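You operate a simulated robot arm through the tools that you are given. There is no shell and no other tool.

You run a simulated robot arm. Do the job below in one go: nothing can be reset, and whatever is moved stays where it is left.

## Task
Test both narrow boards for damp and lay each in the tray that fits.
Fine: set the blue switch to the board's wood for its test; dry is up to 22 %.

It is judged by the outcome, as a careful person would: the job done as asked, and still so three seconds after it is handed in. It fails if anything else is knocked over, pushed out of place, dropped, spilled or broken.

## Robot
A 6-joint arm with a fingered hand, fixed in place. Base frame: the origin is on the floor under the middle of its stand, x ahead of it, y to its left, z up; the work surface is at about z = 800. Readings come in mm, rad, newtons and seconds.
With the tool pointing down near the work surface it reaches from about 180 to 900 mm from the base axis. Its first joint turns from -2.897 to 2.897 rad. Payload 5 kg.
Tool frame: the origin (TCP) lies between the finger pads and is the grasp point; the fingertips stand 37 mm ahead of it; z points along the fingers, y is the line along which they close. The gripper opens to 124 mm; its body begins 43 mm behind the TCP. The gripper is a hand of 3 fingers: y runs from the thumb to the fingers, the wrist lies at [-21, -125, -215] in the tool frame, and closing takes about 1.5 s.
Orientation is told as [roll, pitch, yaw] about the base's x, y, z axes, in that order, counted from this pose: with the fingers straight down and the wrist toward the robot, the tool's x, y and z point along [0, 1, 0], [1, 0, 0] and [0, 0, -1] of the base frame.

## Interface
- The arm moves only by the tool jog_arm. Its argument "plan" is a list of rows, each a list of 6 numbers: the shift along the tool's x, y, z in mm, then the turn, a rotation vector about the tool's x, y, z in rad. In form: [[tx, ty, tz, rx, ry, rz], ...]. A call has 1 to 20 rows; each row is the pose to reach, as a shift and turn from the pose commanded when the call began, along the tool's axes at that moment. "gripper" is the opening, from 0 (shut) to 1 (fully open), set as the call begins (left out, the last holds). A row lasts 0.2 s, in which the tool goes at most 50 mm and 0.15 rad; a call with a longer step from one row to the next is refused whole, and so is a gripper value outside its range. A pose out of reach is approached as far as the arm can. The call stops where the force on the tool passes 40 N (or 10 N more than at its start, if that is more) or the arm is blocked; 0.2 s more then pass. Each finger travels about 72 mm/s and halts on what it meets, pressing with about 30 N; the grip force reading is that of the motor and also rises with nothing between the fingers. The clock runs only during rows and for 0.2 s after the last one: add rows that repeat a pose to give the fingers time. It gives the time, the measured TCP pose, the force on the tool (base axes), the opening and the grip force at its end, in the units of the frame above (readings bear some noise), with the torque about the TCP (base axes, N m) and any sound that the robot's microphone picked up.
- Cameras (640 x 400 px; columns grow to the right, rows downward): "scene" is fixed at [382.4, 502.1, 1549.1]; the picture's right is [-0.97, -0.23, 0.00], its down [-0.21, 0.90, -0.39] and it looks along [0.09, -0.38, -0.92] (base axes); focal length 214 px, centre (320, 200). "wrist" rides on the gripper at [72, -104, -154] in the tool frame; the picture's right is [-0.83, 0.26, -0.49], its down [-0.51, -0.72, 0.47] and it looks along [-0.23, 0.64, 0.73] (tool axes); focal length 243 px, centre (320, 200). There is no depth. A picture from a camera that has moved, and an enlarged one, comes with that camera's place and axes in the base frame and with its lens. The place of the scene camera against the robot may be out by one fixed shift of up to 25 mm in any direction.
- camera(camera): a new picture of that camera. The clock stands still meanwhile.
- preshape(shape): the hand has 3 fingers and takes this shape, open, in about a second: jaw (thumb against the fingers, like two jaws); tri (thumb and two fingers); tip (a fingertip pinch); poke (one finger out to press); point (the index stretched); flat (the hand flat); cup (the hand cupped); fist (a fist). The gripper value then closes the fingers along that shape, each until it touches; the sizes above hold for jaw. It gives what a move gives, with no picture.
- inspect(camera, box): a new picture of the part [left, top, right, bottom] of that camera's present view, enlarged. The clock stands still meanwhile.
- finish_job(): hands the job in; it is judged then, once.

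Places have to be worked out from the pictures, the camera data and where the tool is seen. Open the gripper and draw the arm clear of the work before you hand the job in, unless the task says otherwise.

The tools are called after ">>>" as name(argument=value, ...) on one line, values as JSON. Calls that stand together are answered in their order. jog_arm: Moves the arm, as the interface text tells. Its arguments: {"type":"object","properties":{"plan":{"type":"array","items":{"type":"array","items":{"type":"number"}}},"gripper":{"type":"number"}},"required":["plan"]} The other tools are called the same way: preshape (shape) gives the hand a shape; camera (camera) takes a picture; inspect (camera, box) takes an enlarged picture of a part of a camera's view; finish_job () hands the job in.

At the start:

```text
time_s: 0.0
ee_pos: [741.4, -72.3, 1113.5]
tcp_rot: [0.0, 0.001, -0.001]
contact_force: [0.0, -0.8, -0.7]
wrist_torque: [-0.02, -0.02, -0.01]
finger_gap: 123.5
finger_force: 0.1
shape: jaw
```

scene: 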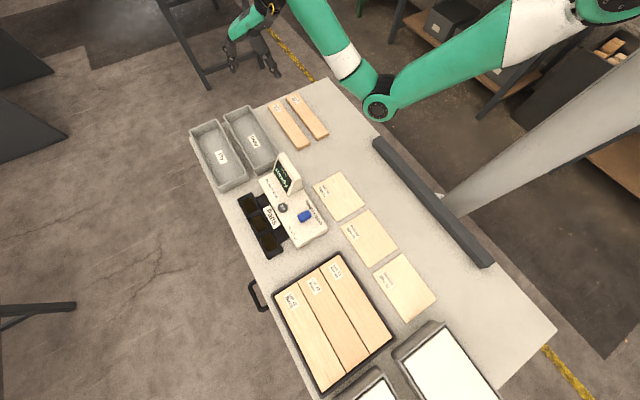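
wrist: 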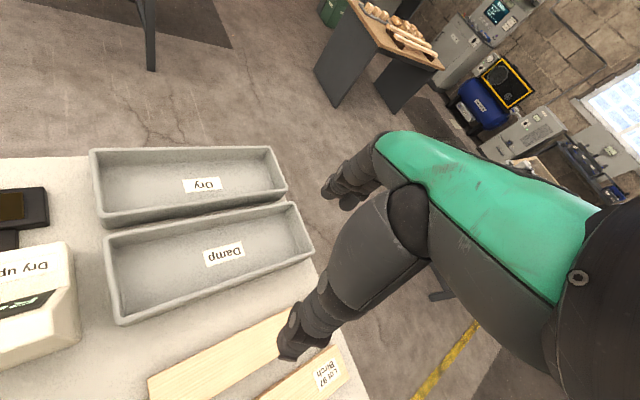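

I see two narrow boards near the far end, the two trays, a meter with a blue switch, and other boards. I'll enlarge the relevant parts first.

>>> inspect(camera="scene", box=[230, 140, 340, 260])

>>> inspect(camera="scene", box=[180, 80, 340, 190])

>>> inspect(camera="scene", box=[260, 160, 440, 320])

>>> inspect(camera="scene", box=[260, 240, 400, 400])

```text
3.33 times, centred on (285, 200) of scene
camera zoom: at [382.4, 502.1, 1549.1], right [-0.97, -0.23, 0.0], down [-0.21, 0.9, -0.39], along [0.09, -0.38, -0.92], focal length 715 px, centre (437, 200)
```

zoom: 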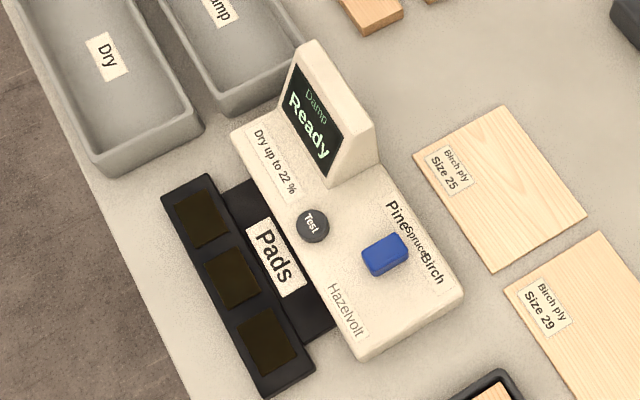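

```text
3.64 times, centred on (260, 135) of scene
camera zoom: at [382.4, 502.1, 1549.1], right [-0.97, -0.23, 0.0], down [-0.21, 0.9, -0.39], along [0.09, -0.38, -0.92], focal length 780 px, centre (538, 436)
```

zoom: 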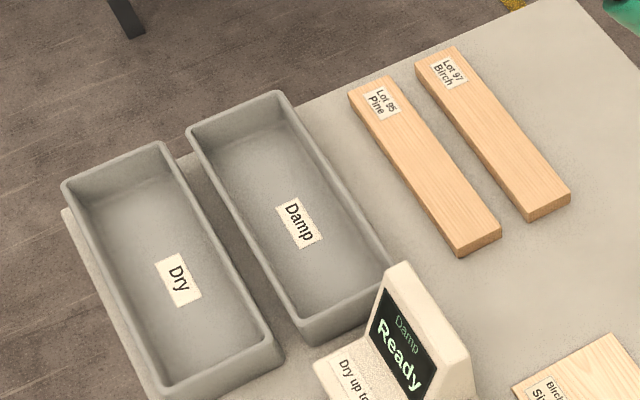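

```text
2.50 times, centred on (350, 240) of scene
camera zoom: at [382.4, 502.1, 1549.1], right [-0.97, -0.23, 0.0], down [-0.21, 0.9, -0.39], along [0.09, -0.38, -0.92], focal length 536 px, centre (245, 100)
```

zoom: 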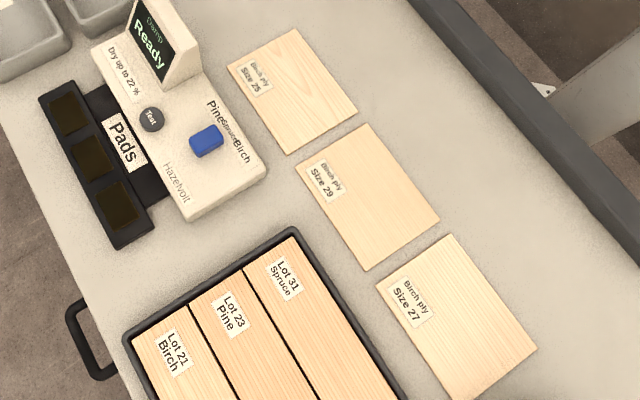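

```text
2.50 times, centred on (330, 320) of scene
camera zoom: at [382.4, 502.1, 1549.1], right [-0.97, -0.23, 0.0], down [-0.21, 0.9, -0.39], along [0.09, -0.38, -0.92], focal length 536 px, centre (295, -100)
```

zoom: 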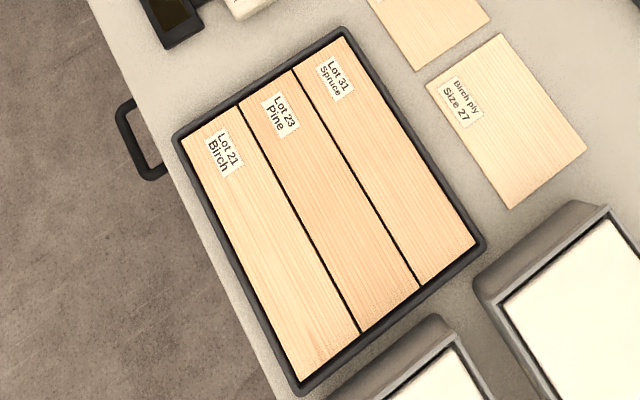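

The narrow boards are Lot 95 Pine and Lot 97 Birch. The table is turned about 45° to the base. The meter has a Test button, a blue Pine/Spruce/Birch switch and three pads. I'll turn the hand 45° and move back above the table so the wrist camera can see the meter up close.

>>> jog_arm(plan=[[20, -36, 8, 0, 0, -0.071], [40, -73, 17, 0, 0, -0.143], [61, -109, 25, 0, 0, -0.214], [81, -146, 34, 0, 0, -0.285], [101, -182, 42, 0, 0, -0.357], [121, -219, 51, 0, 0, -0.428], [141, -255, 59, 0, 0, -0.5], [161, -292, 68, 0, 0, -0.571], [182, -328, 76, 0, 0, -0.643], [202, -365, 85, 0, 0, -0.714], [222, -401, 93, 0, 0, -0.785]])

>>> camera(camera="wrist")

>>> camera(camera="scene")

```text
time_s: 2.4
ee_pos: [370.6, 154.5, 993.3]
tcp_rot: [0.0, 0.0, 0.787]
contact_force: [0.5, -1.0, -0.3]
wrist_torque: [0.0, 0.03, -0.01]
finger_gap: 123.6
finger_force: 0.0
shape: jaw
out of reach, approached as far as the arm can: row 9, 10, 11
```

```text
taken
camera wrist: at [245.9, 131.6, 1146.4], right [0.77, -0.4, 0.49], down [-0.15, -0.87, -0.47], along [0.62, 0.29, -0.73], focal length 243 px, centre (320, 200)
```

wrist: 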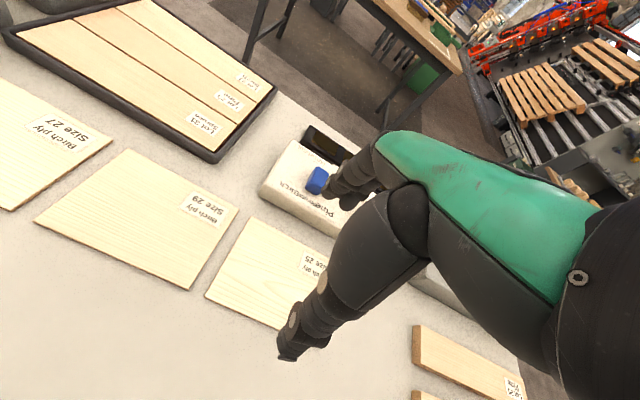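

```text
taken
```

scene: 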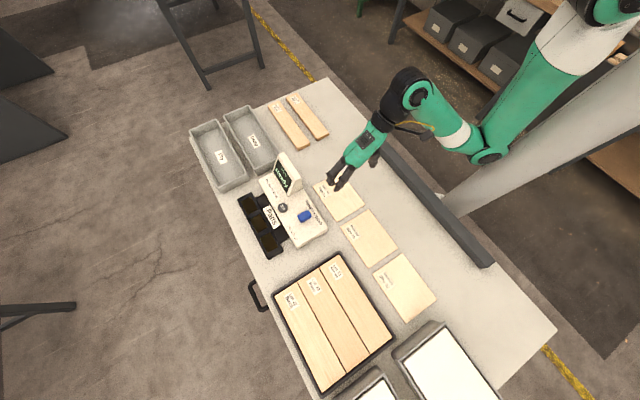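

The hand hides the meter from this view. I'll shift so the meter falls in the clear left half of the wrist picture.

>>> jog_arm(plan=[[-32, 22, -10, 0, 0, 0], [-64, 45, -19, 0, 0, 0], [-96, 67, -28, 0, 0, 0], [-128, 89, -38, 0, 0, 0], [-160, 112, -47, 0, 0, 0], [-193, 134, -57, 0, 0, 0]])

>>> camera(camera="wrist")

```text
time_s: 3.8
ee_pos: [605.0, 114.3, 1052.2]
tcp_rot: [0.0, 0.002, 0.785]
contact_force: [-0.1, 0.3, 0.0]
wrist_torque: [-0.01, -0.03, 0.0]
finger_gap: 123.8
finger_force: 0.1
shape: jaw
```

```text
taken
camera wrist: at [479.0, 90.7, 1204.4], right [0.77, -0.4, 0.49], down [-0.15, -0.87, -0.47], along [0.62, 0.29, -0.73], focal length 243 px, centre (320, 200)
```

wrist: 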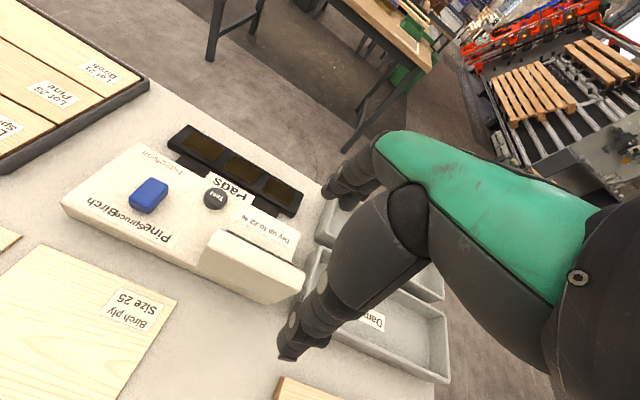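

The meter is now in view, so I'll enlarge it.

>>> inspect(camera="wrist", box=[60, 110, 310, 310])

>>> inspect(camera="wrist", box=[110, 160, 190, 230])

>>> inspect(camera="scene", box=[260, 180, 340, 250])

```text
2.00 times, centred on (185, 210) of wrist
camera zoom: at [479.0, 90.7, 1204.4], right [0.77, -0.4, 0.49], down [-0.15, -0.87, -0.47], along [0.62, 0.29, -0.73], focal length 485 px, centre (590, 180)
```

zoom: 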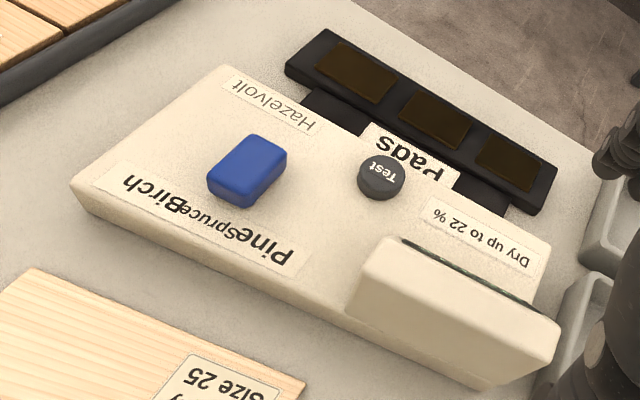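

```text
5.71 times, centred on (150, 195) of wrist
camera zoom: at [479.0, 90.7, 1204.4], right [0.77, -0.4, 0.49], down [-0.15, -0.87, -0.47], along [0.62, 0.29, -0.73], focal length 1386 px, centre (1291, 229)
```

zoom: 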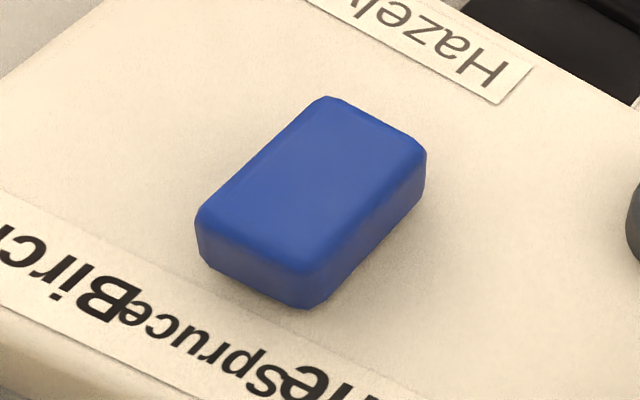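

```text
5.71 times, centred on (300, 215) of scene
camera zoom: at [382.4, 502.1, 1549.1], right [-0.97, -0.23, 0.0], down [-0.21, 0.9, -0.39], along [0.09, -0.38, -0.92], focal length 1226 px, centre (434, 114)
```

zoom: 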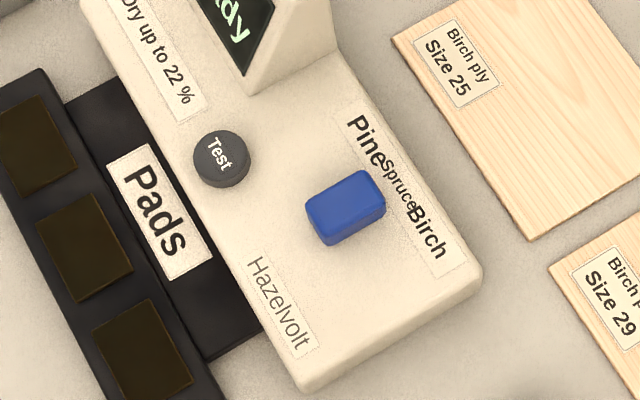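

The blue knob sits at Spruce, the middle position. It looks like a slide block of about 25×40 mm at roughly (505, 290, 855). I'll try the poke shape here in free air to see where its fingertip stands.

>>> preshape(shape="poke")

>>> camera(camera="wrist")

>>> inspect(camera="scene", box=[260, 100, 420, 220])

```text
time_s: 4.7
ee_pos: [603.2, 115.3, 1050.7]
tcp_rot: [0.001, -0.001, 0.785]
contact_force: [0.0, 0.8, -0.5]
wrist_torque: [-0.03, 0.0, 0.01]
finger_gap: 0.0
finger_force: 0.0
shape: poke
```

```text
taken
camera wrist: at [478.5, 91.0, 1204.0], right [0.77, -0.4, 0.49], down [-0.15, -0.87, -0.47], along [0.62, 0.29, -0.73], focal length 243 px, centre (320, 200)
```

wrist: 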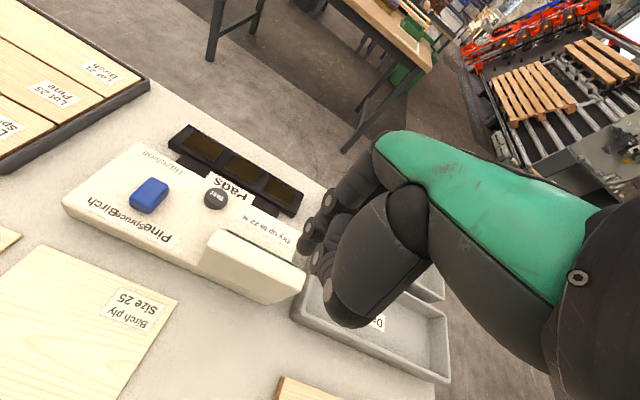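

```text
3.33 times, centred on (340, 160) of scene
camera zoom: at [382.4, 502.1, 1549.1], right [-0.97, -0.23, 0.0], down [-0.21, 0.9, -0.39], along [0.09, -0.38, -0.92], focal length 715 px, centre (253, 333)
```

zoom: 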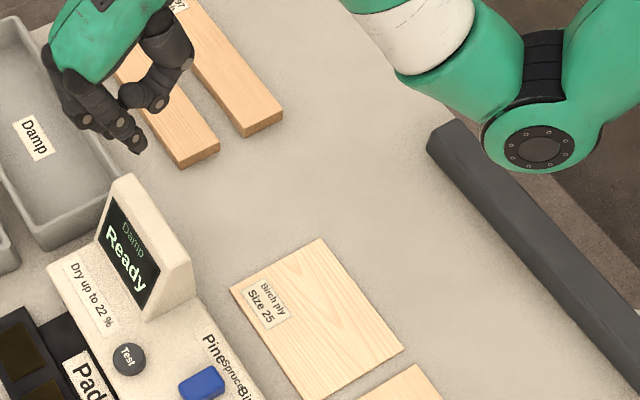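

>>> inspect(camera="wrist", box=[270, 170, 400, 330])

>>> inspect(camera="scene", box=[260, 95, 330, 145])

```text
2.50 times, centred on (335, 250) of wrist
camera zoom: at [478.5, 91.0, 1204.0], right [0.77, -0.4, 0.49], down [-0.15, -0.87, -0.47], along [0.62, 0.29, -0.73], focal length 606 px, centre (282, 75)
```

zoom: 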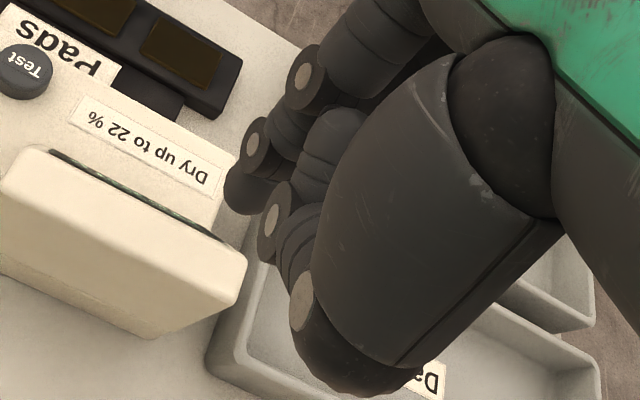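

```text
8.00 times, centred on (295, 120) of scene
camera zoom: at [382.4, 502.1, 1549.1], right [-0.97, -0.23, 0.0], down [-0.21, 0.9, -0.39], along [0.09, -0.38, -0.92], focal length 1716 px, centre (520, 840)
```

zoom: 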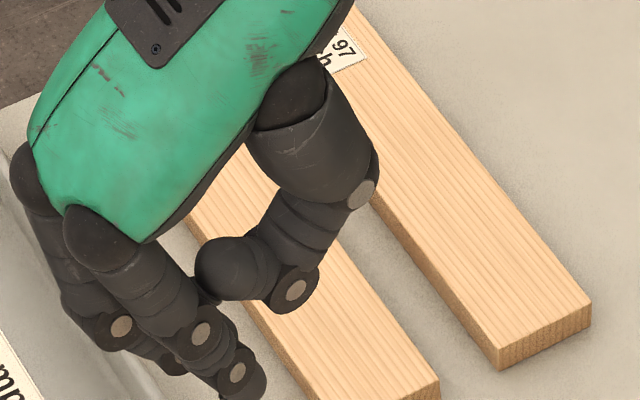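

The poke fingertip triangulates to about 49 mm ahead of the TCP, close to the tool axis, with the thumb about 40 mm higher. Before going near the screen housing I'll check how tall it is.

>>> inspect(camera="scene", box=[255, 140, 345, 230])

>>> inspect(camera="wrist", box=[180, 170, 320, 310])

```text
4.44 times, centred on (300, 185) of scene
camera zoom: at [382.4, 502.1, 1549.1], right [-0.97, -0.23, 0.0], down [-0.21, 0.9, -0.39], along [0.09, -0.38, -0.92], focal length 953 px, centre (409, 267)
```

zoom: 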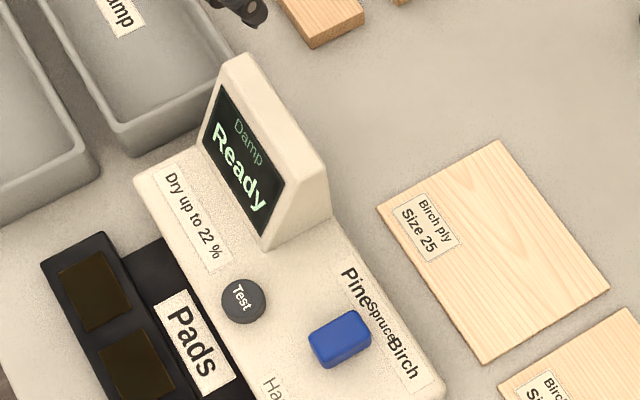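

```text
2.86 times, centred on (250, 240) of wrist
camera zoom: at [478.5, 91.0, 1204.0], right [0.77, -0.4, 0.49], down [-0.15, -0.87, -0.47], along [0.62, 0.29, -0.73], focal length 693 px, centre (520, 86)
```

zoom: 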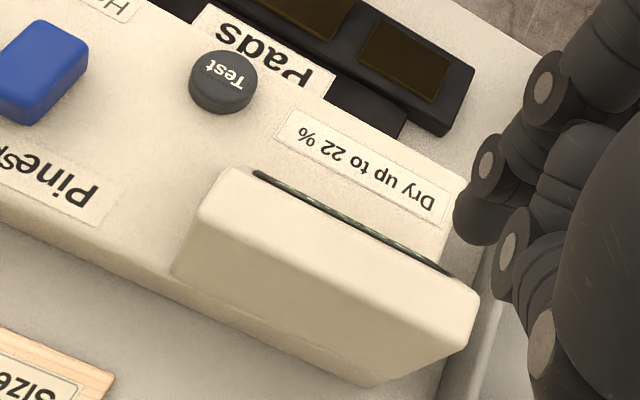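

The housing top is at about z = 915, so I'll stay high while crossing. I'll move the poke finger to the Birch side of the blue knob, first well above it, to check the alignment.

>>> jog_arm(plan=[[44, 10, 0, 0, 0, 0], [88, 20, 0, 0, 0, 0], [132, 30, 0, 0, 0, 0], [177, 39, 0, 0, 0, 0], [221, 49, 0, 0, 0, 0], [221, 49, 34, 0, 0, 0], [221, 49, 68, 0, 0, 0], [221, 49, 100, 0, 0, 0]])

>>> inspect(camera="wrist", box=[220, 140, 420, 320])

>>> inspect(camera="scene", box=[255, 160, 345, 250])

```text
time_s: 6.5
ee_pos: [481.4, 305.6, 951.3]
tcp_rot: [-0.001, 0.001, 0.786]
contact_force: [0.3, 0.1, -0.1]
wrist_torque: [-0.01, 0.01, 0.02]
finger_gap: 0.0
finger_force: 0.0
shape: poke
```

```text
2.22 times, centred on (320, 230) of wrist
camera zoom: at [356.4, 281.7, 1102.9], right [0.77, -0.4, 0.49], down [-0.15, -0.87, -0.47], along [0.62, 0.29, -0.73], focal length 539 px, centre (320, 133)
```

zoom: 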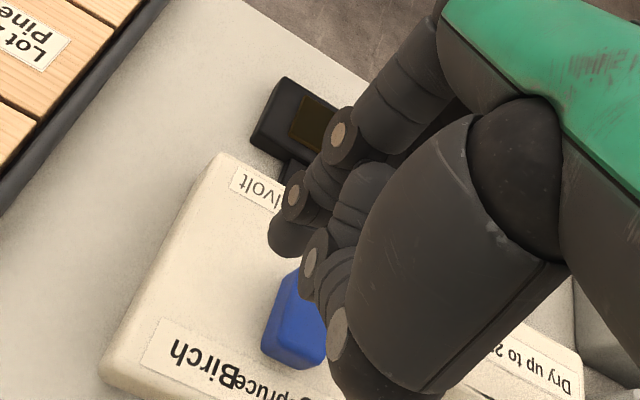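

```text
4.44 times, centred on (300, 205) of scene
camera zoom: at [382.4, 502.1, 1549.1], right [-0.97, -0.23, 0.0], down [-0.21, 0.9, -0.39], along [0.09, -0.38, -0.92], focal length 953 px, centre (409, 178)
```

zoom: 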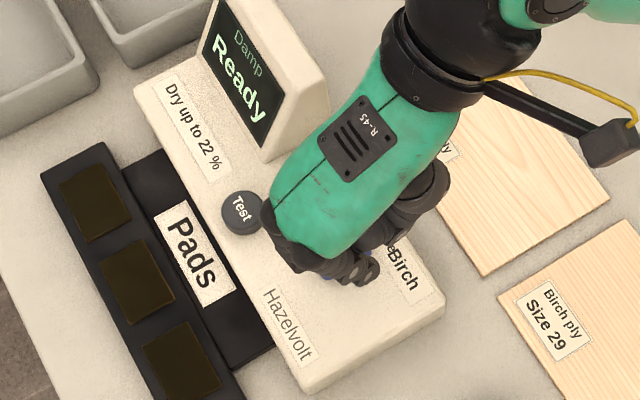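

The fingertip is about 12 mm short of the knob on its Birch side. I'll lower it in small final steps, watching the force.

>>> jog_arm(plan=[[0, 0, 25, 0, 0, 0], [0, 0, 42, 0, 0, 0], [0, 0, 48, 0, 0, 0], [0, 0, 51, 0, 0, 0], [0, 0, 54, 0, 0, 0], [0, 0, 54, 0, 0, 0]])

>>> inspect(camera="wrist", box=[220, 140, 420, 320])

```text
time_s: 7.7
ee_pos: [483.1, 308.6, 904.0]
tcp_rot: [-0.003, -0.019, 0.785]
contact_force: [-2.0, -0.1, 12.9]
wrist_torque: [-0.21, -0.03, -0.06]
finger_gap: 0.1
finger_force: 0.1
shape: poke
stopped in row 6: the force on the tool passed its limit at 42 N (the readings are from after the stop); the commanded pose is now the measured one
```

```text
2.22 times, centred on (320, 230) of wrist
camera zoom: at [356.7, 283.0, 1055.3], right [0.76, -0.41, 0.5], down [-0.15, -0.86, -0.48], along [0.63, 0.3, -0.72], focal length 539 px, centre (320, 133)
```

zoom: 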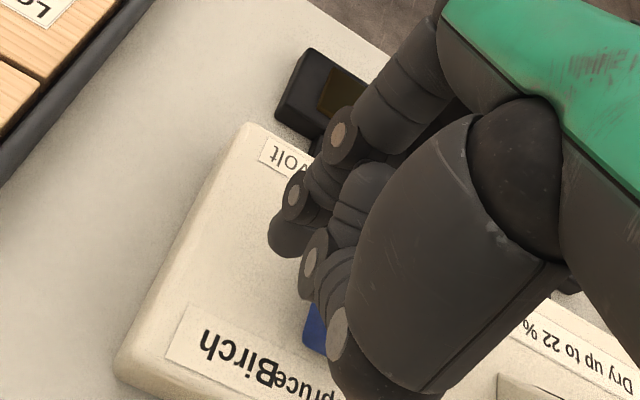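

Something touched at about z = 855 at a point roughly 18 mm toward the knob, so probably another part of the hand met the knob top. I'll lift and look more closely at the hand before trying again.

>>> jog_arm(plan=[[0, 0, -40, 0, 0, 0], [0, 0, -80, 0, 0, 0], [40, 0, -120, 0, 0, 0], [80, 0, -160, 0, 0, 0], [80, 0, -200, 0, 0, 0]])

>>> inspect(camera="scene", box=[265, 170, 345, 250])

>>> inspect(camera="wrist", box=[220, 140, 420, 320])

```text
refused: row 3 steps farther than a row can; nothing moved
```

```text
5.00 times, centred on (305, 210) of scene
camera zoom: at [382.4, 502.1, 1549.1], right [-0.97, -0.23, 0.0], down [-0.21, 0.9, -0.39], along [0.09, -0.38, -0.92], focal length 1072 px, centre (395, 150)
```

zoom: 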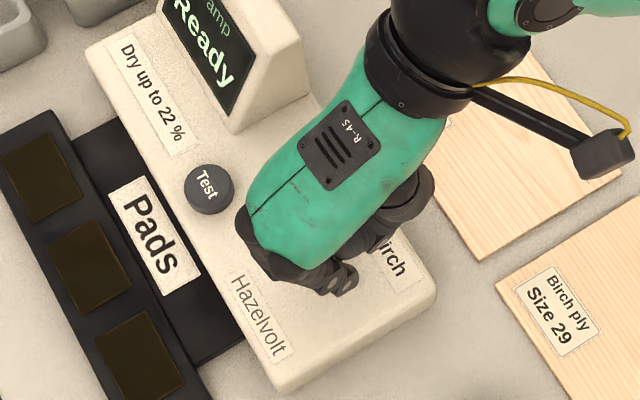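

```text
2.22 times, centred on (320, 230) of wrist
camera zoom: at [356.7, 283.0, 1055.3], right [0.76, -0.41, 0.5], down [-0.15, -0.86, -0.48], along [0.63, 0.3, -0.72], focal length 539 px, centre (320, 133)
```

zoom: 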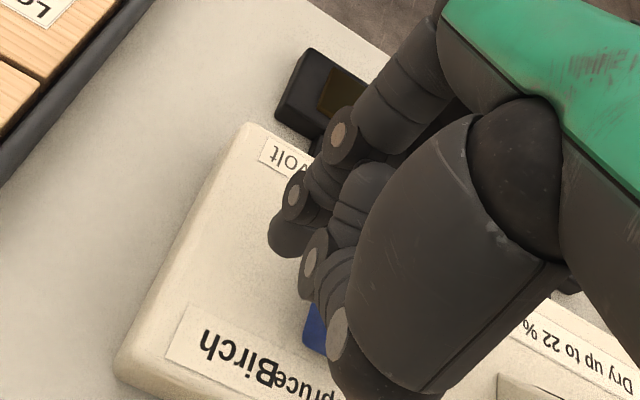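

One step was too long, so nothing moved. I'll lift in smaller steps, then go to a clear place where the scene camera sees the fingers from the front.

>>> jog_arm(plan=[[0, 0, -40, 0, 0, 0], [0, 0, -80, 0, 0, 0], [0, 0, -125, 0, 0, 0], [-40, 0, -140, 0, 0, 0], [-80, -10, -150, 0, 0, 0], [-120, -20, -150, 0, 0, 0], [-160, -30, -150, 0, 0, 0], [-200, -40, -150, 0, 0, 0], [-240, -50, -150, 0, 0, 0]])

>>> inspect(camera="scene", box=[260, 90, 340, 150])

```text
time_s: 9.7
ee_pos: [616.2, 99.2, 1051.5]
tcp_rot: [-0.001, -0.013, 0.786]
contact_force: [0.1, 0.3, -0.1]
wrist_torque: [-0.03, -0.01, 0.0]
finger_gap: 0.0
finger_force: 0.0
shape: poke
```

```text
6.67 times, centred on (300, 120) of scene
camera zoom: at [382.4, 502.1, 1549.1], right [-0.97, -0.23, 0.0], down [-0.21, 0.9, -0.39], along [0.09, -0.38, -0.92], focal length 1430 px, centre (453, 733)
```

zoom: 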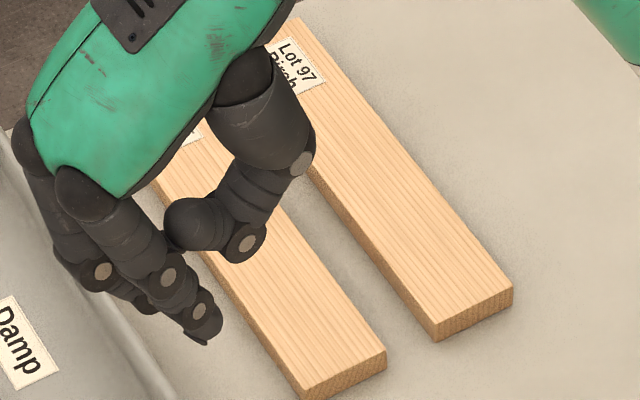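

The hand is clear now. To calibrate the poke finger safely, I'll touch it gently onto the empty table near (560, 60) and use the contact height and torque.

>>> jog_arm(plan=[[4, -22, 0, 0.009, 0.009, 0], [8, -45, 10, 0.009, 0.009, 0], [12, -67, 30, 0.009, 0.009, 0], [12, -67, 75, 0.009, 0.009, 0], [12, -67, 120, 0.009, 0.009, 0], [12, -67, 160, 0.009, 0.009, 0], [12, -67, 175, 0.009, 0.009, 0], [12, -67, 180, 0.009, 0.009, 0], [12, -67, 180, 0.009, 0.009, 0]])

>>> inspect(camera="scene", box=[270, 110, 350, 170])

>>> camera(camera="wrist")

```text
time_s: 11.7
ee_pos: [562.1, 64.3, 870.2]
tcp_rot: [0.007, -0.004, 0.785]
contact_force: [-1.1, 0.1, 0.3]
wrist_torque: [-0.02, -0.02, -0.01]
finger_gap: 0.0
finger_force: 0.0
shape: poke
```

```text
6.67 times, centred on (310, 140) of scene
camera zoom: at [382.4, 502.1, 1549.1], right [-0.97, -0.23, 0.0], down [-0.21, 0.9, -0.39], along [0.09, -0.38, -0.92], focal length 1430 px, centre (387, 600)
```

zoom: 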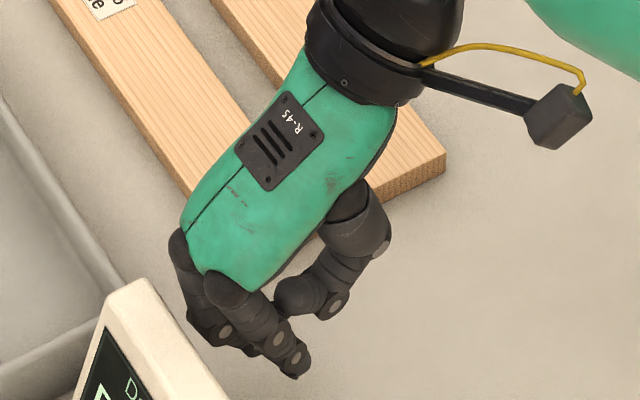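

```text
taken
camera wrist: at [437.0, 39.7, 1023.7], right [0.77, -0.41, 0.49], down [-0.15, -0.86, -0.48], along [0.62, 0.3, -0.73], focal length 243 px, centre (320, 200)
```

wrist: 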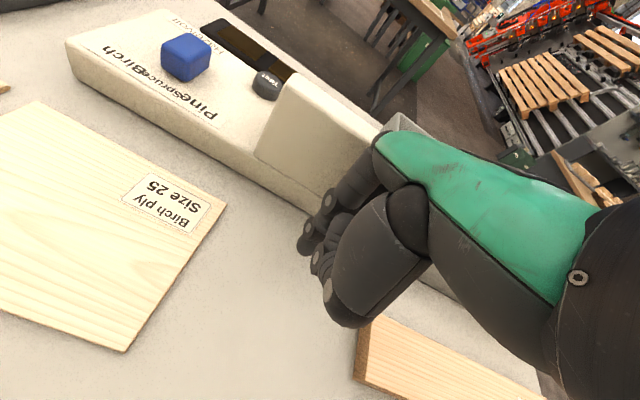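

>>> jog_arm(plan=[[0, 0, 5, 0, 0, 0], [0, 0, 9, 0, 0, 0], [0, 0, 12, 0, 0, 0], [0, 0, 15, 0, 0, 0], [0, 0, 18, 0, 0, 0], [0, 0, 20, 0, 0, 0], [0, 0, 22, 0, 0, 0], [0, 0, 24, 0, 0, 0], [0, 0, 26, 0, 0, 0], [0, 0, 28, 0, 0, 0]])

>>> inspect(camera="wrist", box=[250, 160, 390, 340])

```text
time_s: 13.9
ee_pos: [562.3, 65.6, 842.0]
tcp_rot: [0.008, -0.005, 0.785]
contact_force: [0.2, -0.3, -1.0]
wrist_torque: [-0.01, -0.01, -0.01]
finger_gap: 0.0
finger_force: 0.0
shape: poke
```

```text
2.22 times, centred on (320, 250) of wrist
camera zoom: at [437.7, 39.6, 995.9], right [0.77, -0.41, 0.49], down [-0.15, -0.86, -0.48], along [0.62, 0.3, -0.73], focal length 539 px, centre (320, 89)
```

zoom: 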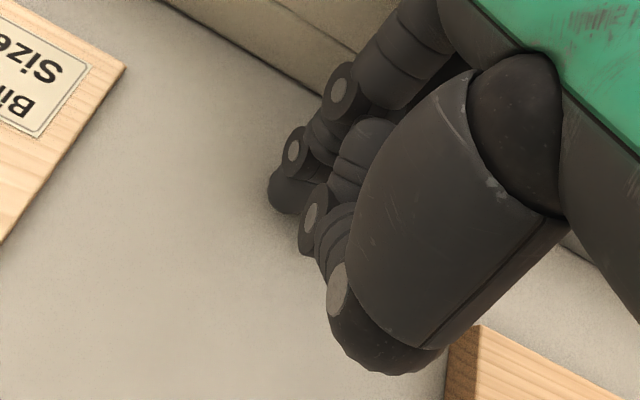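

No contact yet at TCP z = 842, so the tip is less than 42 mm ahead. I'll continue down gently.

>>> jog_arm(plan=[[0, 0, 2, 0, 0, 0], [0, 0, 4, 0, 0, 0], [0, 0, 6, 0, 0, 0], [0, 0, 8, 0, 0, 0], [0, 0, 10, 0, 0, 0], [0, 0, 12, 0, 0, 0], [0, 0, 14, 0, 0, 0], [0, 0, 16, 0, 0, 0]])

```text
time_s: 15.2
ee_pos: [565.5, 65.6, 838.7]
tcp_rot: [0.003, -0.016, 0.785]
contact_force: [-1.8, 0.3, 11.2]
wrist_torque: [-0.16, -0.06, -0.05]
finger_gap: 0.0
finger_force: 0.1
shape: poke
stopped in row 6: the force on the tool passed its limit at 45 N (the readings are from after the stop); the commanded pose is now the measured one
```

Contact came at TCP z ≈ 838.7, so the tip stands about 38 mm ahead. The torque again puts the contact about 19 mm to the tool's −x side. I'll look closely at which finger is touching.

>>> inspect(camera="scene", box=[285, 135, 325, 165])

>>> inspect(camera="wrist", box=[280, 180, 370, 270])

>>> inspect(camera="wrist", box=[60, 0, 320, 170])

```text
13.33 times, centred on (305, 150) of scene
camera zoom: at [382.4, 502.1, 1549.1], right [-0.97, -0.23, 0.0], down [-0.21, 0.9, -0.39], along [0.09, -0.38, -0.92], focal length 2860 px, centre (520, 867)
```

zoom: 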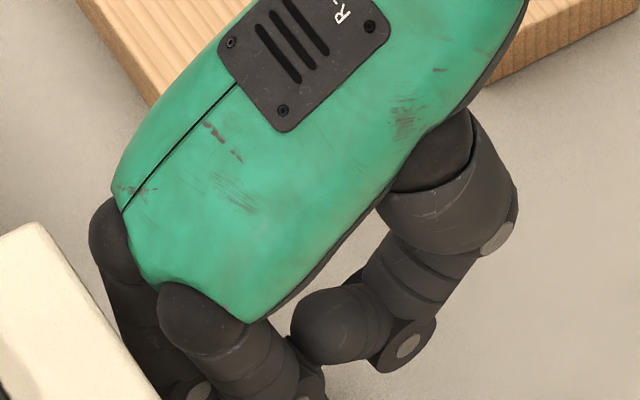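

```text
4.44 times, centred on (325, 225) of wrist
camera zoom: at [439.1, 40.3, 989.9], right [0.77, -0.41, 0.49], down [-0.15, -0.86, -0.48], along [0.62, 0.3, -0.72], focal length 1078 px, centre (298, 89)
```

zoom: 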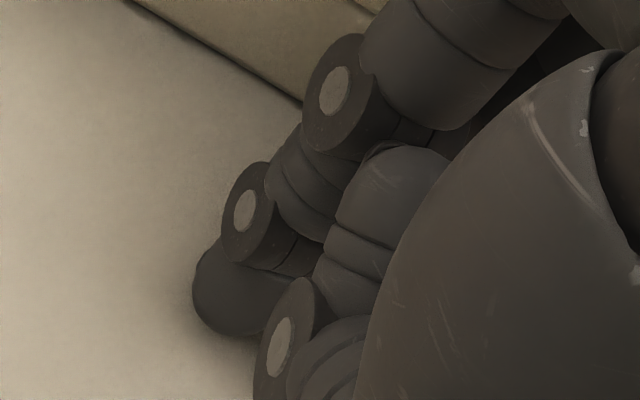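

```text
2.35 times, centred on (190, 85) of wrist
camera zoom: at [439.1, 40.3, 989.9], right [0.77, -0.41, 0.49], down [-0.15, -0.86, -0.48], along [0.62, 0.3, -0.72], focal length 571 px, centre (626, 471)
```

zoom: 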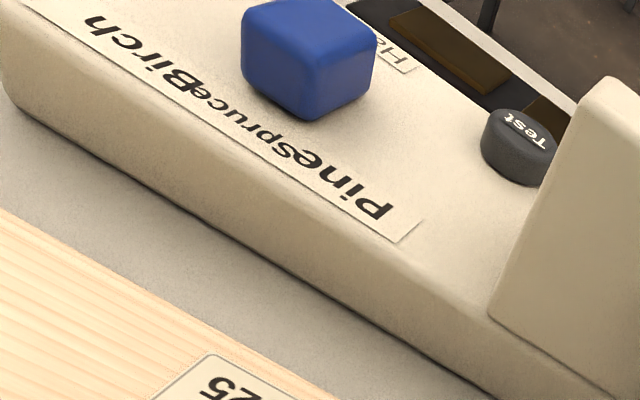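

It's still ambiguous which part touches first. I'll lift to a safe height and tilt the hand so the scene camera can look straight at the fingertips.

>>> jog_arm(plan=[[0, 0, -40, 0, 0, 0], [0, 0, -85, 0, 0, 0], [0, 0, -130, 0, 0, 0], [0, 0, -170, -0.1, 0.1, 0], [0, 0, -190, -0.2, 0.2, 0], [0, 0, -200, -0.3, 0.3, 0], [0, 0, -200, -0.4, 0.4, 0], [0, 0, -200, -0.5, 0.5, 0], [0, 0, -200, -0.6, 0.6, 0], [0, 0, -200, -0.7, 0.7, 0]])

>>> inspect(camera="scene", box=[265, 90, 365, 165])

```text
time_s: 17.4
ee_pos: [562.5, 63.6, 1037.6]
tcp_rot: [0.835, -0.643, 0.493]
contact_force: [0.1, -0.3, 0.0]
wrist_torque: [0.01, -0.02, 0.0]
finger_gap: 0.0
finger_force: 0.1
shape: poke
```

```text
5.33 times, centred on (315, 128) of scene
camera zoom: at [382.4, 502.1, 1549.1], right [-0.97, -0.23, 0.0], down [-0.21, 0.9, -0.39], along [0.09, -0.38, -0.92], focal length 1144 px, centre (347, 587)
```

zoom: 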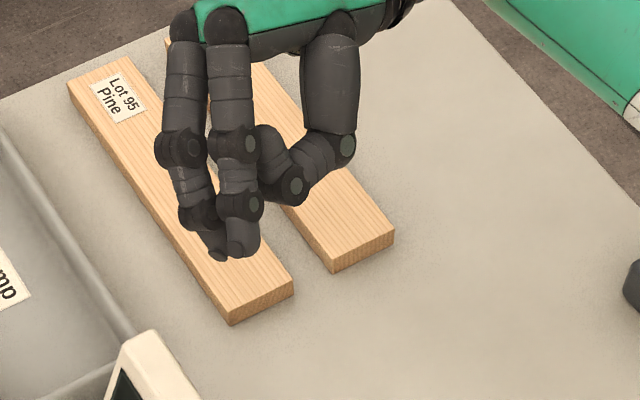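

>>> inspect(camera="scene", box=[288, 105, 328, 140])

>>> camera(camera="wrist")

```text
11.43 times, centred on (308, 122) of scene
camera zoom: at [382.4, 502.1, 1549.1], right [-0.97, -0.23, 0.0], down [-0.21, 0.9, -0.39], along [0.09, -0.38, -0.92], focal length 2451 px, centre (457, 1086)
```

zoom: 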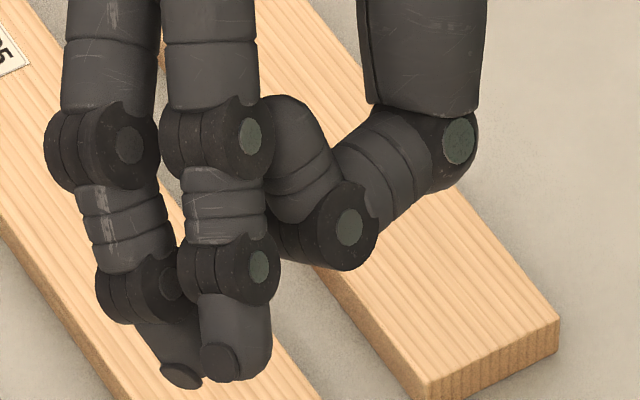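

```text
taken
camera wrist: at [437.9, -79.7, 1099.5], right [0.77, -0.63, -0.07], down [-0.15, -0.07, -0.99], along [0.62, 0.77, -0.14], focal length 243 px, centre (320, 200)
```

wrist: 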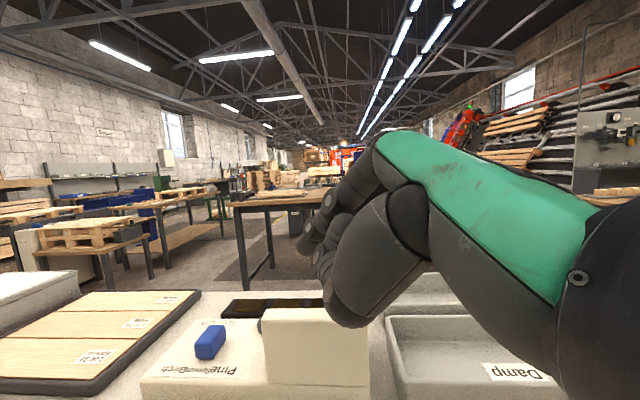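

In poke both fingers reach about equally far. I'll try the point shape here to see whether it gives a cleaner single fingertip.

>>> preshape(shape="point")

>>> inspect(camera="scene", box=[265, 90, 365, 165])

```text
time_s: 18.3
ee_pos: [562.7, 62.9, 1036.4]
tcp_rot: [0.833, -0.642, 0.497]
contact_force: [-0.2, -0.9, -0.1]
wrist_torque: [0.0, 0.0, 0.01]
finger_gap: 0.0
finger_force: 0.0
shape: point
```

```text
5.33 times, centred on (315, 128) of scene
camera zoom: at [382.4, 502.1, 1549.1], right [-0.97, -0.23, 0.0], down [-0.21, 0.9, -0.39], along [0.09, -0.38, -0.92], focal length 1144 px, centre (347, 587)
```

zoom: 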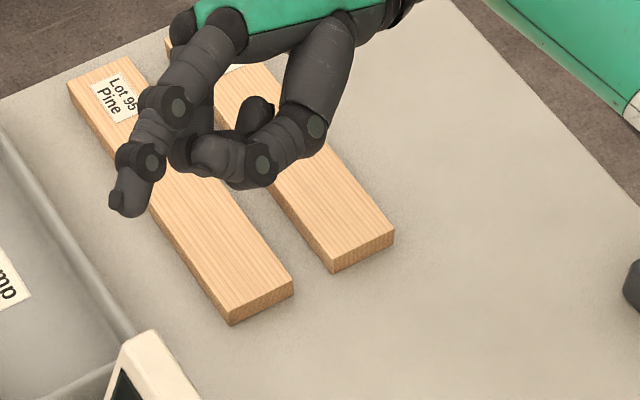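

Point gives a forward-stretched index, less handy here. The earlier torque readings agree that the poke tip is at about tool (−19, −3, 38), so I'll use poke for the button. For the switch I'll grip the knob in jaw shape, which can slide it either way. I'll go back to jaw and upright, above the knob.

>>> preshape(shape="jaw")

>>> jog_arm(plan=[[15, 3, 29, 0.1, -0.1, 0], [30, 7, 59, 0.2, -0.2, 0], [46, 10, 88, 0.3, -0.3, 0], [61, 13, 117, 0.4, -0.4, 0], [76, 17, 147, 0.5, -0.5, 0], [91, 20, 176, 0.6, -0.6, 0], [106, 23, 205, 0.7, -0.7, 0], [106, 23, 205, 0.7, -0.7, 0]])

>>> camera(camera="wrist")

>>> inspect(camera="scene", box=[255, 160, 345, 250])

```text
time_s: 19.2
ee_pos: [561.5, 62.6, 1037.2]
tcp_rot: [0.834, -0.642, 0.496]
contact_force: [0.0, 0.3, -0.6]
wrist_torque: [0.01, 0.0, 0.0]
finger_gap: 123.9
finger_force: 0.0
shape: jaw
```

```text
time_s: 21.0
ee_pos: [503.9, 286.3, 1003.4]
tcp_rot: [0.003, -0.01, 0.784]
contact_force: [0.3, -0.1, 0.0]
wrist_torque: [0.04, -0.02, 0.0]
finger_gap: 123.6
finger_force: 0.0
shape: jaw
```

```text
taken
camera wrist: at [378.3, 259.9, 1155.8], right [0.77, -0.41, 0.49], down [-0.15, -0.86, -0.48], along [0.62, 0.3, -0.73], focal length 243 px, centre (320, 200)
```

wrist: 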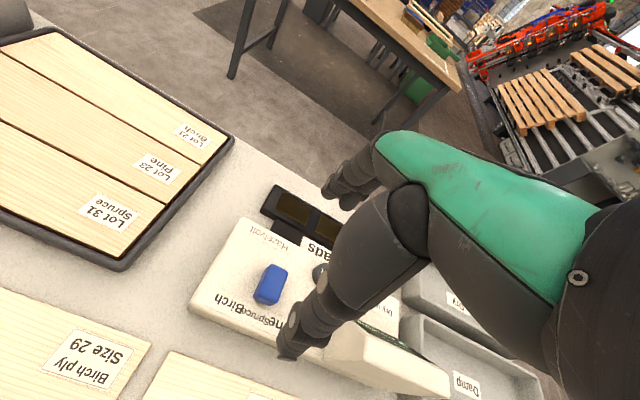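

```text
4.44 times, centred on (300, 205) of scene
camera zoom: at [382.4, 502.1, 1549.1], right [-0.97, -0.23, 0.0], down [-0.21, 0.9, -0.39], along [0.09, -0.38, -0.92], focal length 953 px, centre (409, 178)
```

zoom: 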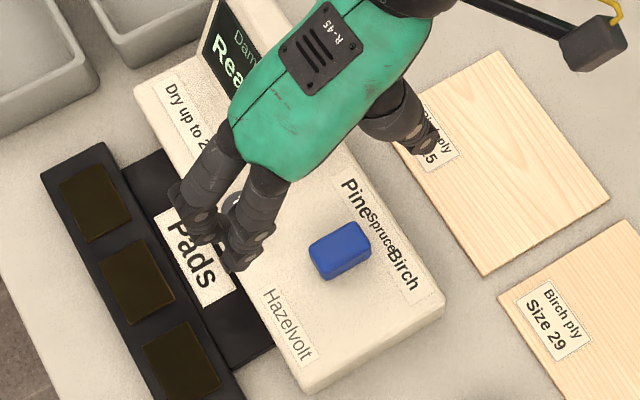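

The tool is right above the knob at about (503, 286). I'll narrow the opening, straighten the small tilt and come down so the tips straddle the knob just above the meter's top.

>>> jog_arm(gripper=0.65, plan=[[0, 0, 30, 0.007, 0.007, 0], [0, 0, 60, 0.007, 0.007, 0], [0, 0, 85, 0.007, 0.007, 0], [0, 0, 100, 0.007, 0.007, 0], [0, 0, 108, 0.007, 0.007, 0], [0, 0, 112, 0.007, 0.007, 0], [0, 0, 112, 0.007, 0.007, 0]])

>>> inspect(camera="wrist", box=[210, 140, 410, 360])

>>> inspect(camera="scene", box=[265, 165, 345, 245])

```text
time_s: 22.6
ee_pos: [504.3, 287.9, 890.5]
tcp_rot: [0.011, -0.004, 0.786]
contact_force: [0.4, 0.3, 0.3]
wrist_torque: [-0.01, -0.03, 0.01]
finger_gap: 81.1
finger_force: 0.0
shape: jaw
```

```text
1.82 times, centred on (310, 250) of wrist
camera zoom: at [380.8, 261.2, 1043.8], right [0.77, -0.41, 0.48], down [-0.15, -0.86, -0.48], along [0.61, 0.3, -0.73], focal length 441 px, centre (338, 109)
```

zoom: 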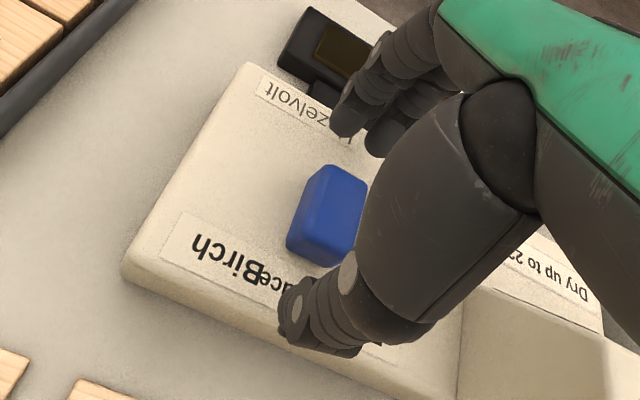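

```text
5.00 times, centred on (305, 205) of scene
camera zoom: at [382.4, 502.1, 1549.1], right [-0.97, -0.23, 0.0], down [-0.21, 0.9, -0.39], along [0.09, -0.38, -0.92], focal length 1072 px, centre (395, 175)
```

zoom: 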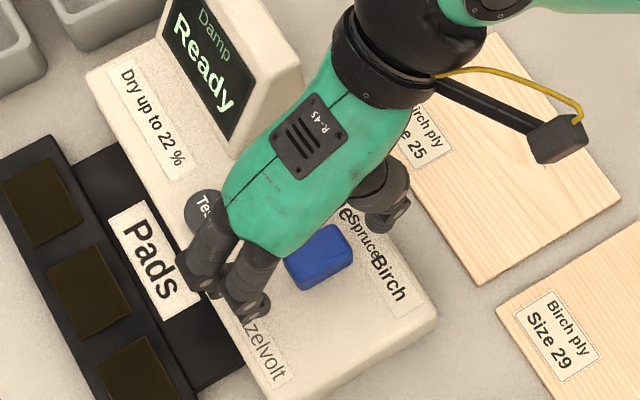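

The knob lies between thumb and fingers. I'll lower 6 mm more and close onto it.

>>> jog_arm(plan=[[0, 0, 2, 0.008, -0.008, 0], [0, 0, 4, 0.008, -0.008, 0], [0, 0, 6, 0.008, -0.008, 0], [0, 0, 6, 0.008, -0.008, 0]])

>>> jog_arm(gripper=0, plan=[[0, 0, 0, 0, 0, 0], [0, 0, 0, 0, 0, 0], [0, 0, 0, 0, 0, 0], [0, 0, 0, 0, 0, 0], [0, 0, 0, 0, 0, 0], [0, 0, 0, 0, 0, 0]])

>>> inspect(camera="wrist", box=[210, 140, 410, 360])

>>> inspect(camera="scene", box=[265, 165, 345, 245])

```text
time_s: 23.6
ee_pos: [505.0, 287.0, 885.5]
tcp_rot: [0.005, 0.004, 0.785]
contact_force: [0.2, 0.7, -0.8]
wrist_torque: [0.02, 0.0, 0.02]
finger_gap: 81.0
finger_force: 0.1
shape: jaw
```

```text
time_s: 25.0
ee_pos: [504.0, 286.0, 884.0]
tcp_rot: [0.004, 0.003, 0.785]
contact_force: [-0.2, -0.2, -2.8]
wrist_torque: [-0.02, -0.04, -0.01]
finger_gap: 38.4
finger_force: 29.5
shape: jaw
```

```text
1.82 times, centred on (310, 250) of wrist
camera zoom: at [381.0, 262.4, 1038.2], right [0.77, -0.4, 0.49], down [-0.15, -0.87, -0.47], along [0.61, 0.29, -0.73], focal length 441 px, centre (338, 109)
```

zoom: 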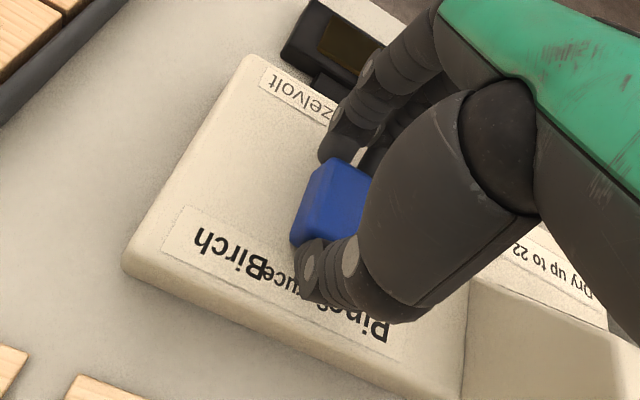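

```text
5.00 times, centred on (305, 205) of scene
camera zoom: at [382.4, 502.1, 1549.1], right [-0.97, -0.23, 0.0], down [-0.21, 0.9, -0.39], along [0.09, -0.38, -0.92], focal length 1072 px, centre (395, 175)
```

zoom: 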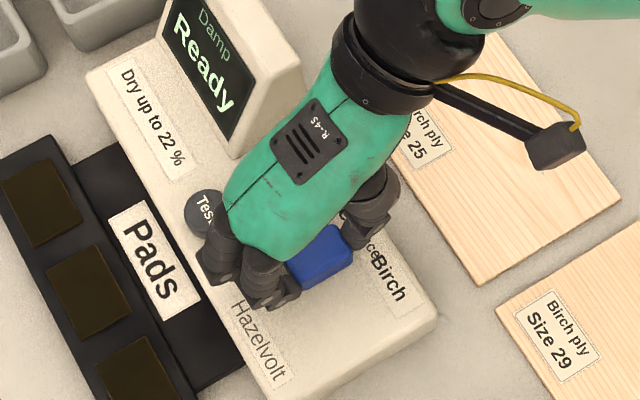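

The knob is gripped at 38 mm, but sliding it to Pine this way would bring the fingers against the Test button. I'll release, lift, shift to the Birch side, close the hand and push the knob with the closed fingers instead.

>>> jog_arm(gripper=0.65, plan=[[0, 0, 0, 0, 0, 0], [0, 0, 0, 0, 0, 0], [0, 0, 0, 0, 0, 0], [0, 0, -20, 0, 0, 0], [0, 0, -40, 0, 0, 0], [25, 0, -50, 0, 0, 0], [48, 0, -50, 0, 0, 0], [48, 0, -50, 0, 0, 0]])

>>> jog_arm(gripper=0, plan=[[0, 0, 0, 0, 0, 0], [0, 0, 0, 0, 0, 0], [0, 0, 0, 0, 0, 0], [0, 0, 0, 0, 0, 0], [0, 0, 0, 0, 0, 0], [0, 0, 0, 0, 0, 0], [0, 0, 0, 0, 0, 0], [0, 0, 0, 0, 0, 0]])

>>> inspect(camera="wrist", box=[210, 140, 410, 360])

>>> inspect(camera="scene", box=[265, 165, 345, 245])

```text
time_s: 26.8
ee_pos: [472.8, 321.6, 935.1]
tcp_rot: [0.006, 0.002, 0.785]
contact_force: [0.3, 0.1, -1.1]
wrist_torque: [-0.01, 0.02, -0.02]
finger_gap: 80.1
finger_force: 0.0
shape: jaw
```

```text
time_s: 28.6
ee_pos: [472.6, 320.5, 935.1]
tcp_rot: [0.006, 0.001, 0.785]
contact_force: [0.0, -0.1, -0.5]
wrist_torque: [-0.04, 0.01, 0.02]
finger_gap: 0.0
finger_force: 29.9
shape: jaw
```

```text
1.82 times, centred on (310, 250) of wrist
camera zoom: at [348.8, 296.6, 1088.3], right [0.77, -0.4, 0.49], down [-0.15, -0.87, -0.47], along [0.61, 0.29, -0.73], focal length 441 px, centre (338, 109)
```

zoom: 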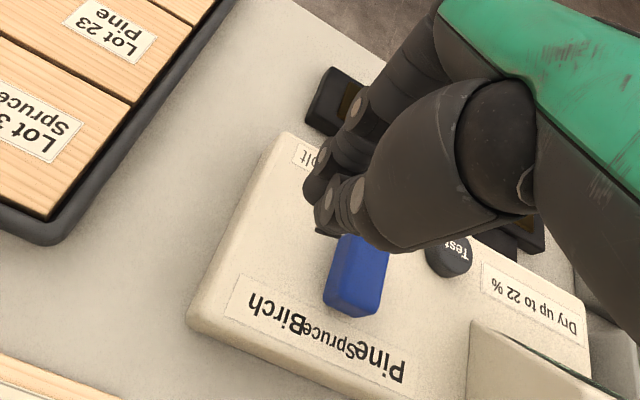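

```text
5.00 times, centred on (305, 205) of scene
camera zoom: at [382.4, 502.1, 1549.1], right [-0.97, -0.23, 0.0], down [-0.21, 0.9, -0.39], along [0.09, -0.38, -0.92], focal length 1072 px, centre (395, 175)
```

zoom: 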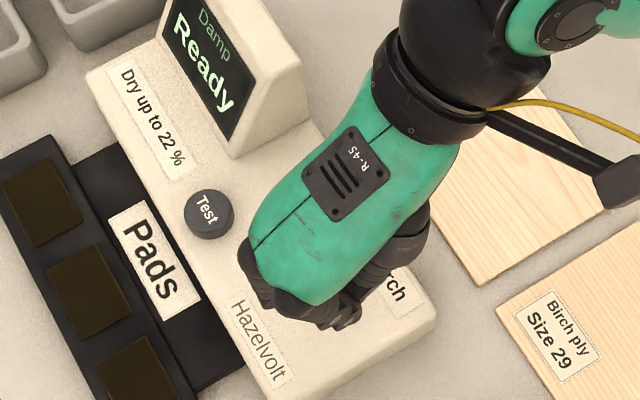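

The hand is closed beside the knob on the Birch side. I'll lower it to z ≈ 886 and then push slowly toward Pine.

>>> jog_arm(plan=[[0, 0, 20, 0, 0, 0], [0, 0, 35, 0, 0, 0], [0, 0, 43, 0, 0, 0], [0, 0, 47, 0, 0, 0], [0, 0, 49, 0, 0, 0], [0, 0, 49, 0, 0, 0]])

>>> inspect(camera="wrist", box=[210, 140, 410, 360])

```text
time_s: 30.0
ee_pos: [471.4, 321.2, 883.9]
tcp_rot: [0.006, 0.004, 0.787]
contact_force: [0.5, 0.0, -0.6]
wrist_torque: [-0.04, -0.01, 0.0]
finger_gap: 0.0
finger_force: 30.1
shape: jaw
```

```text
1.82 times, centred on (310, 250) of wrist
camera zoom: at [347.8, 297.3, 1039.1], right [0.77, -0.4, 0.49], down [-0.15, -0.87, -0.47], along [0.61, 0.29, -0.73], focal length 441 px, centre (338, 109)
```

zoom: 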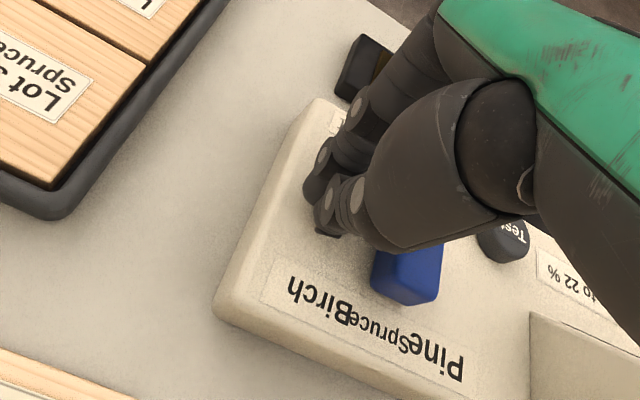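

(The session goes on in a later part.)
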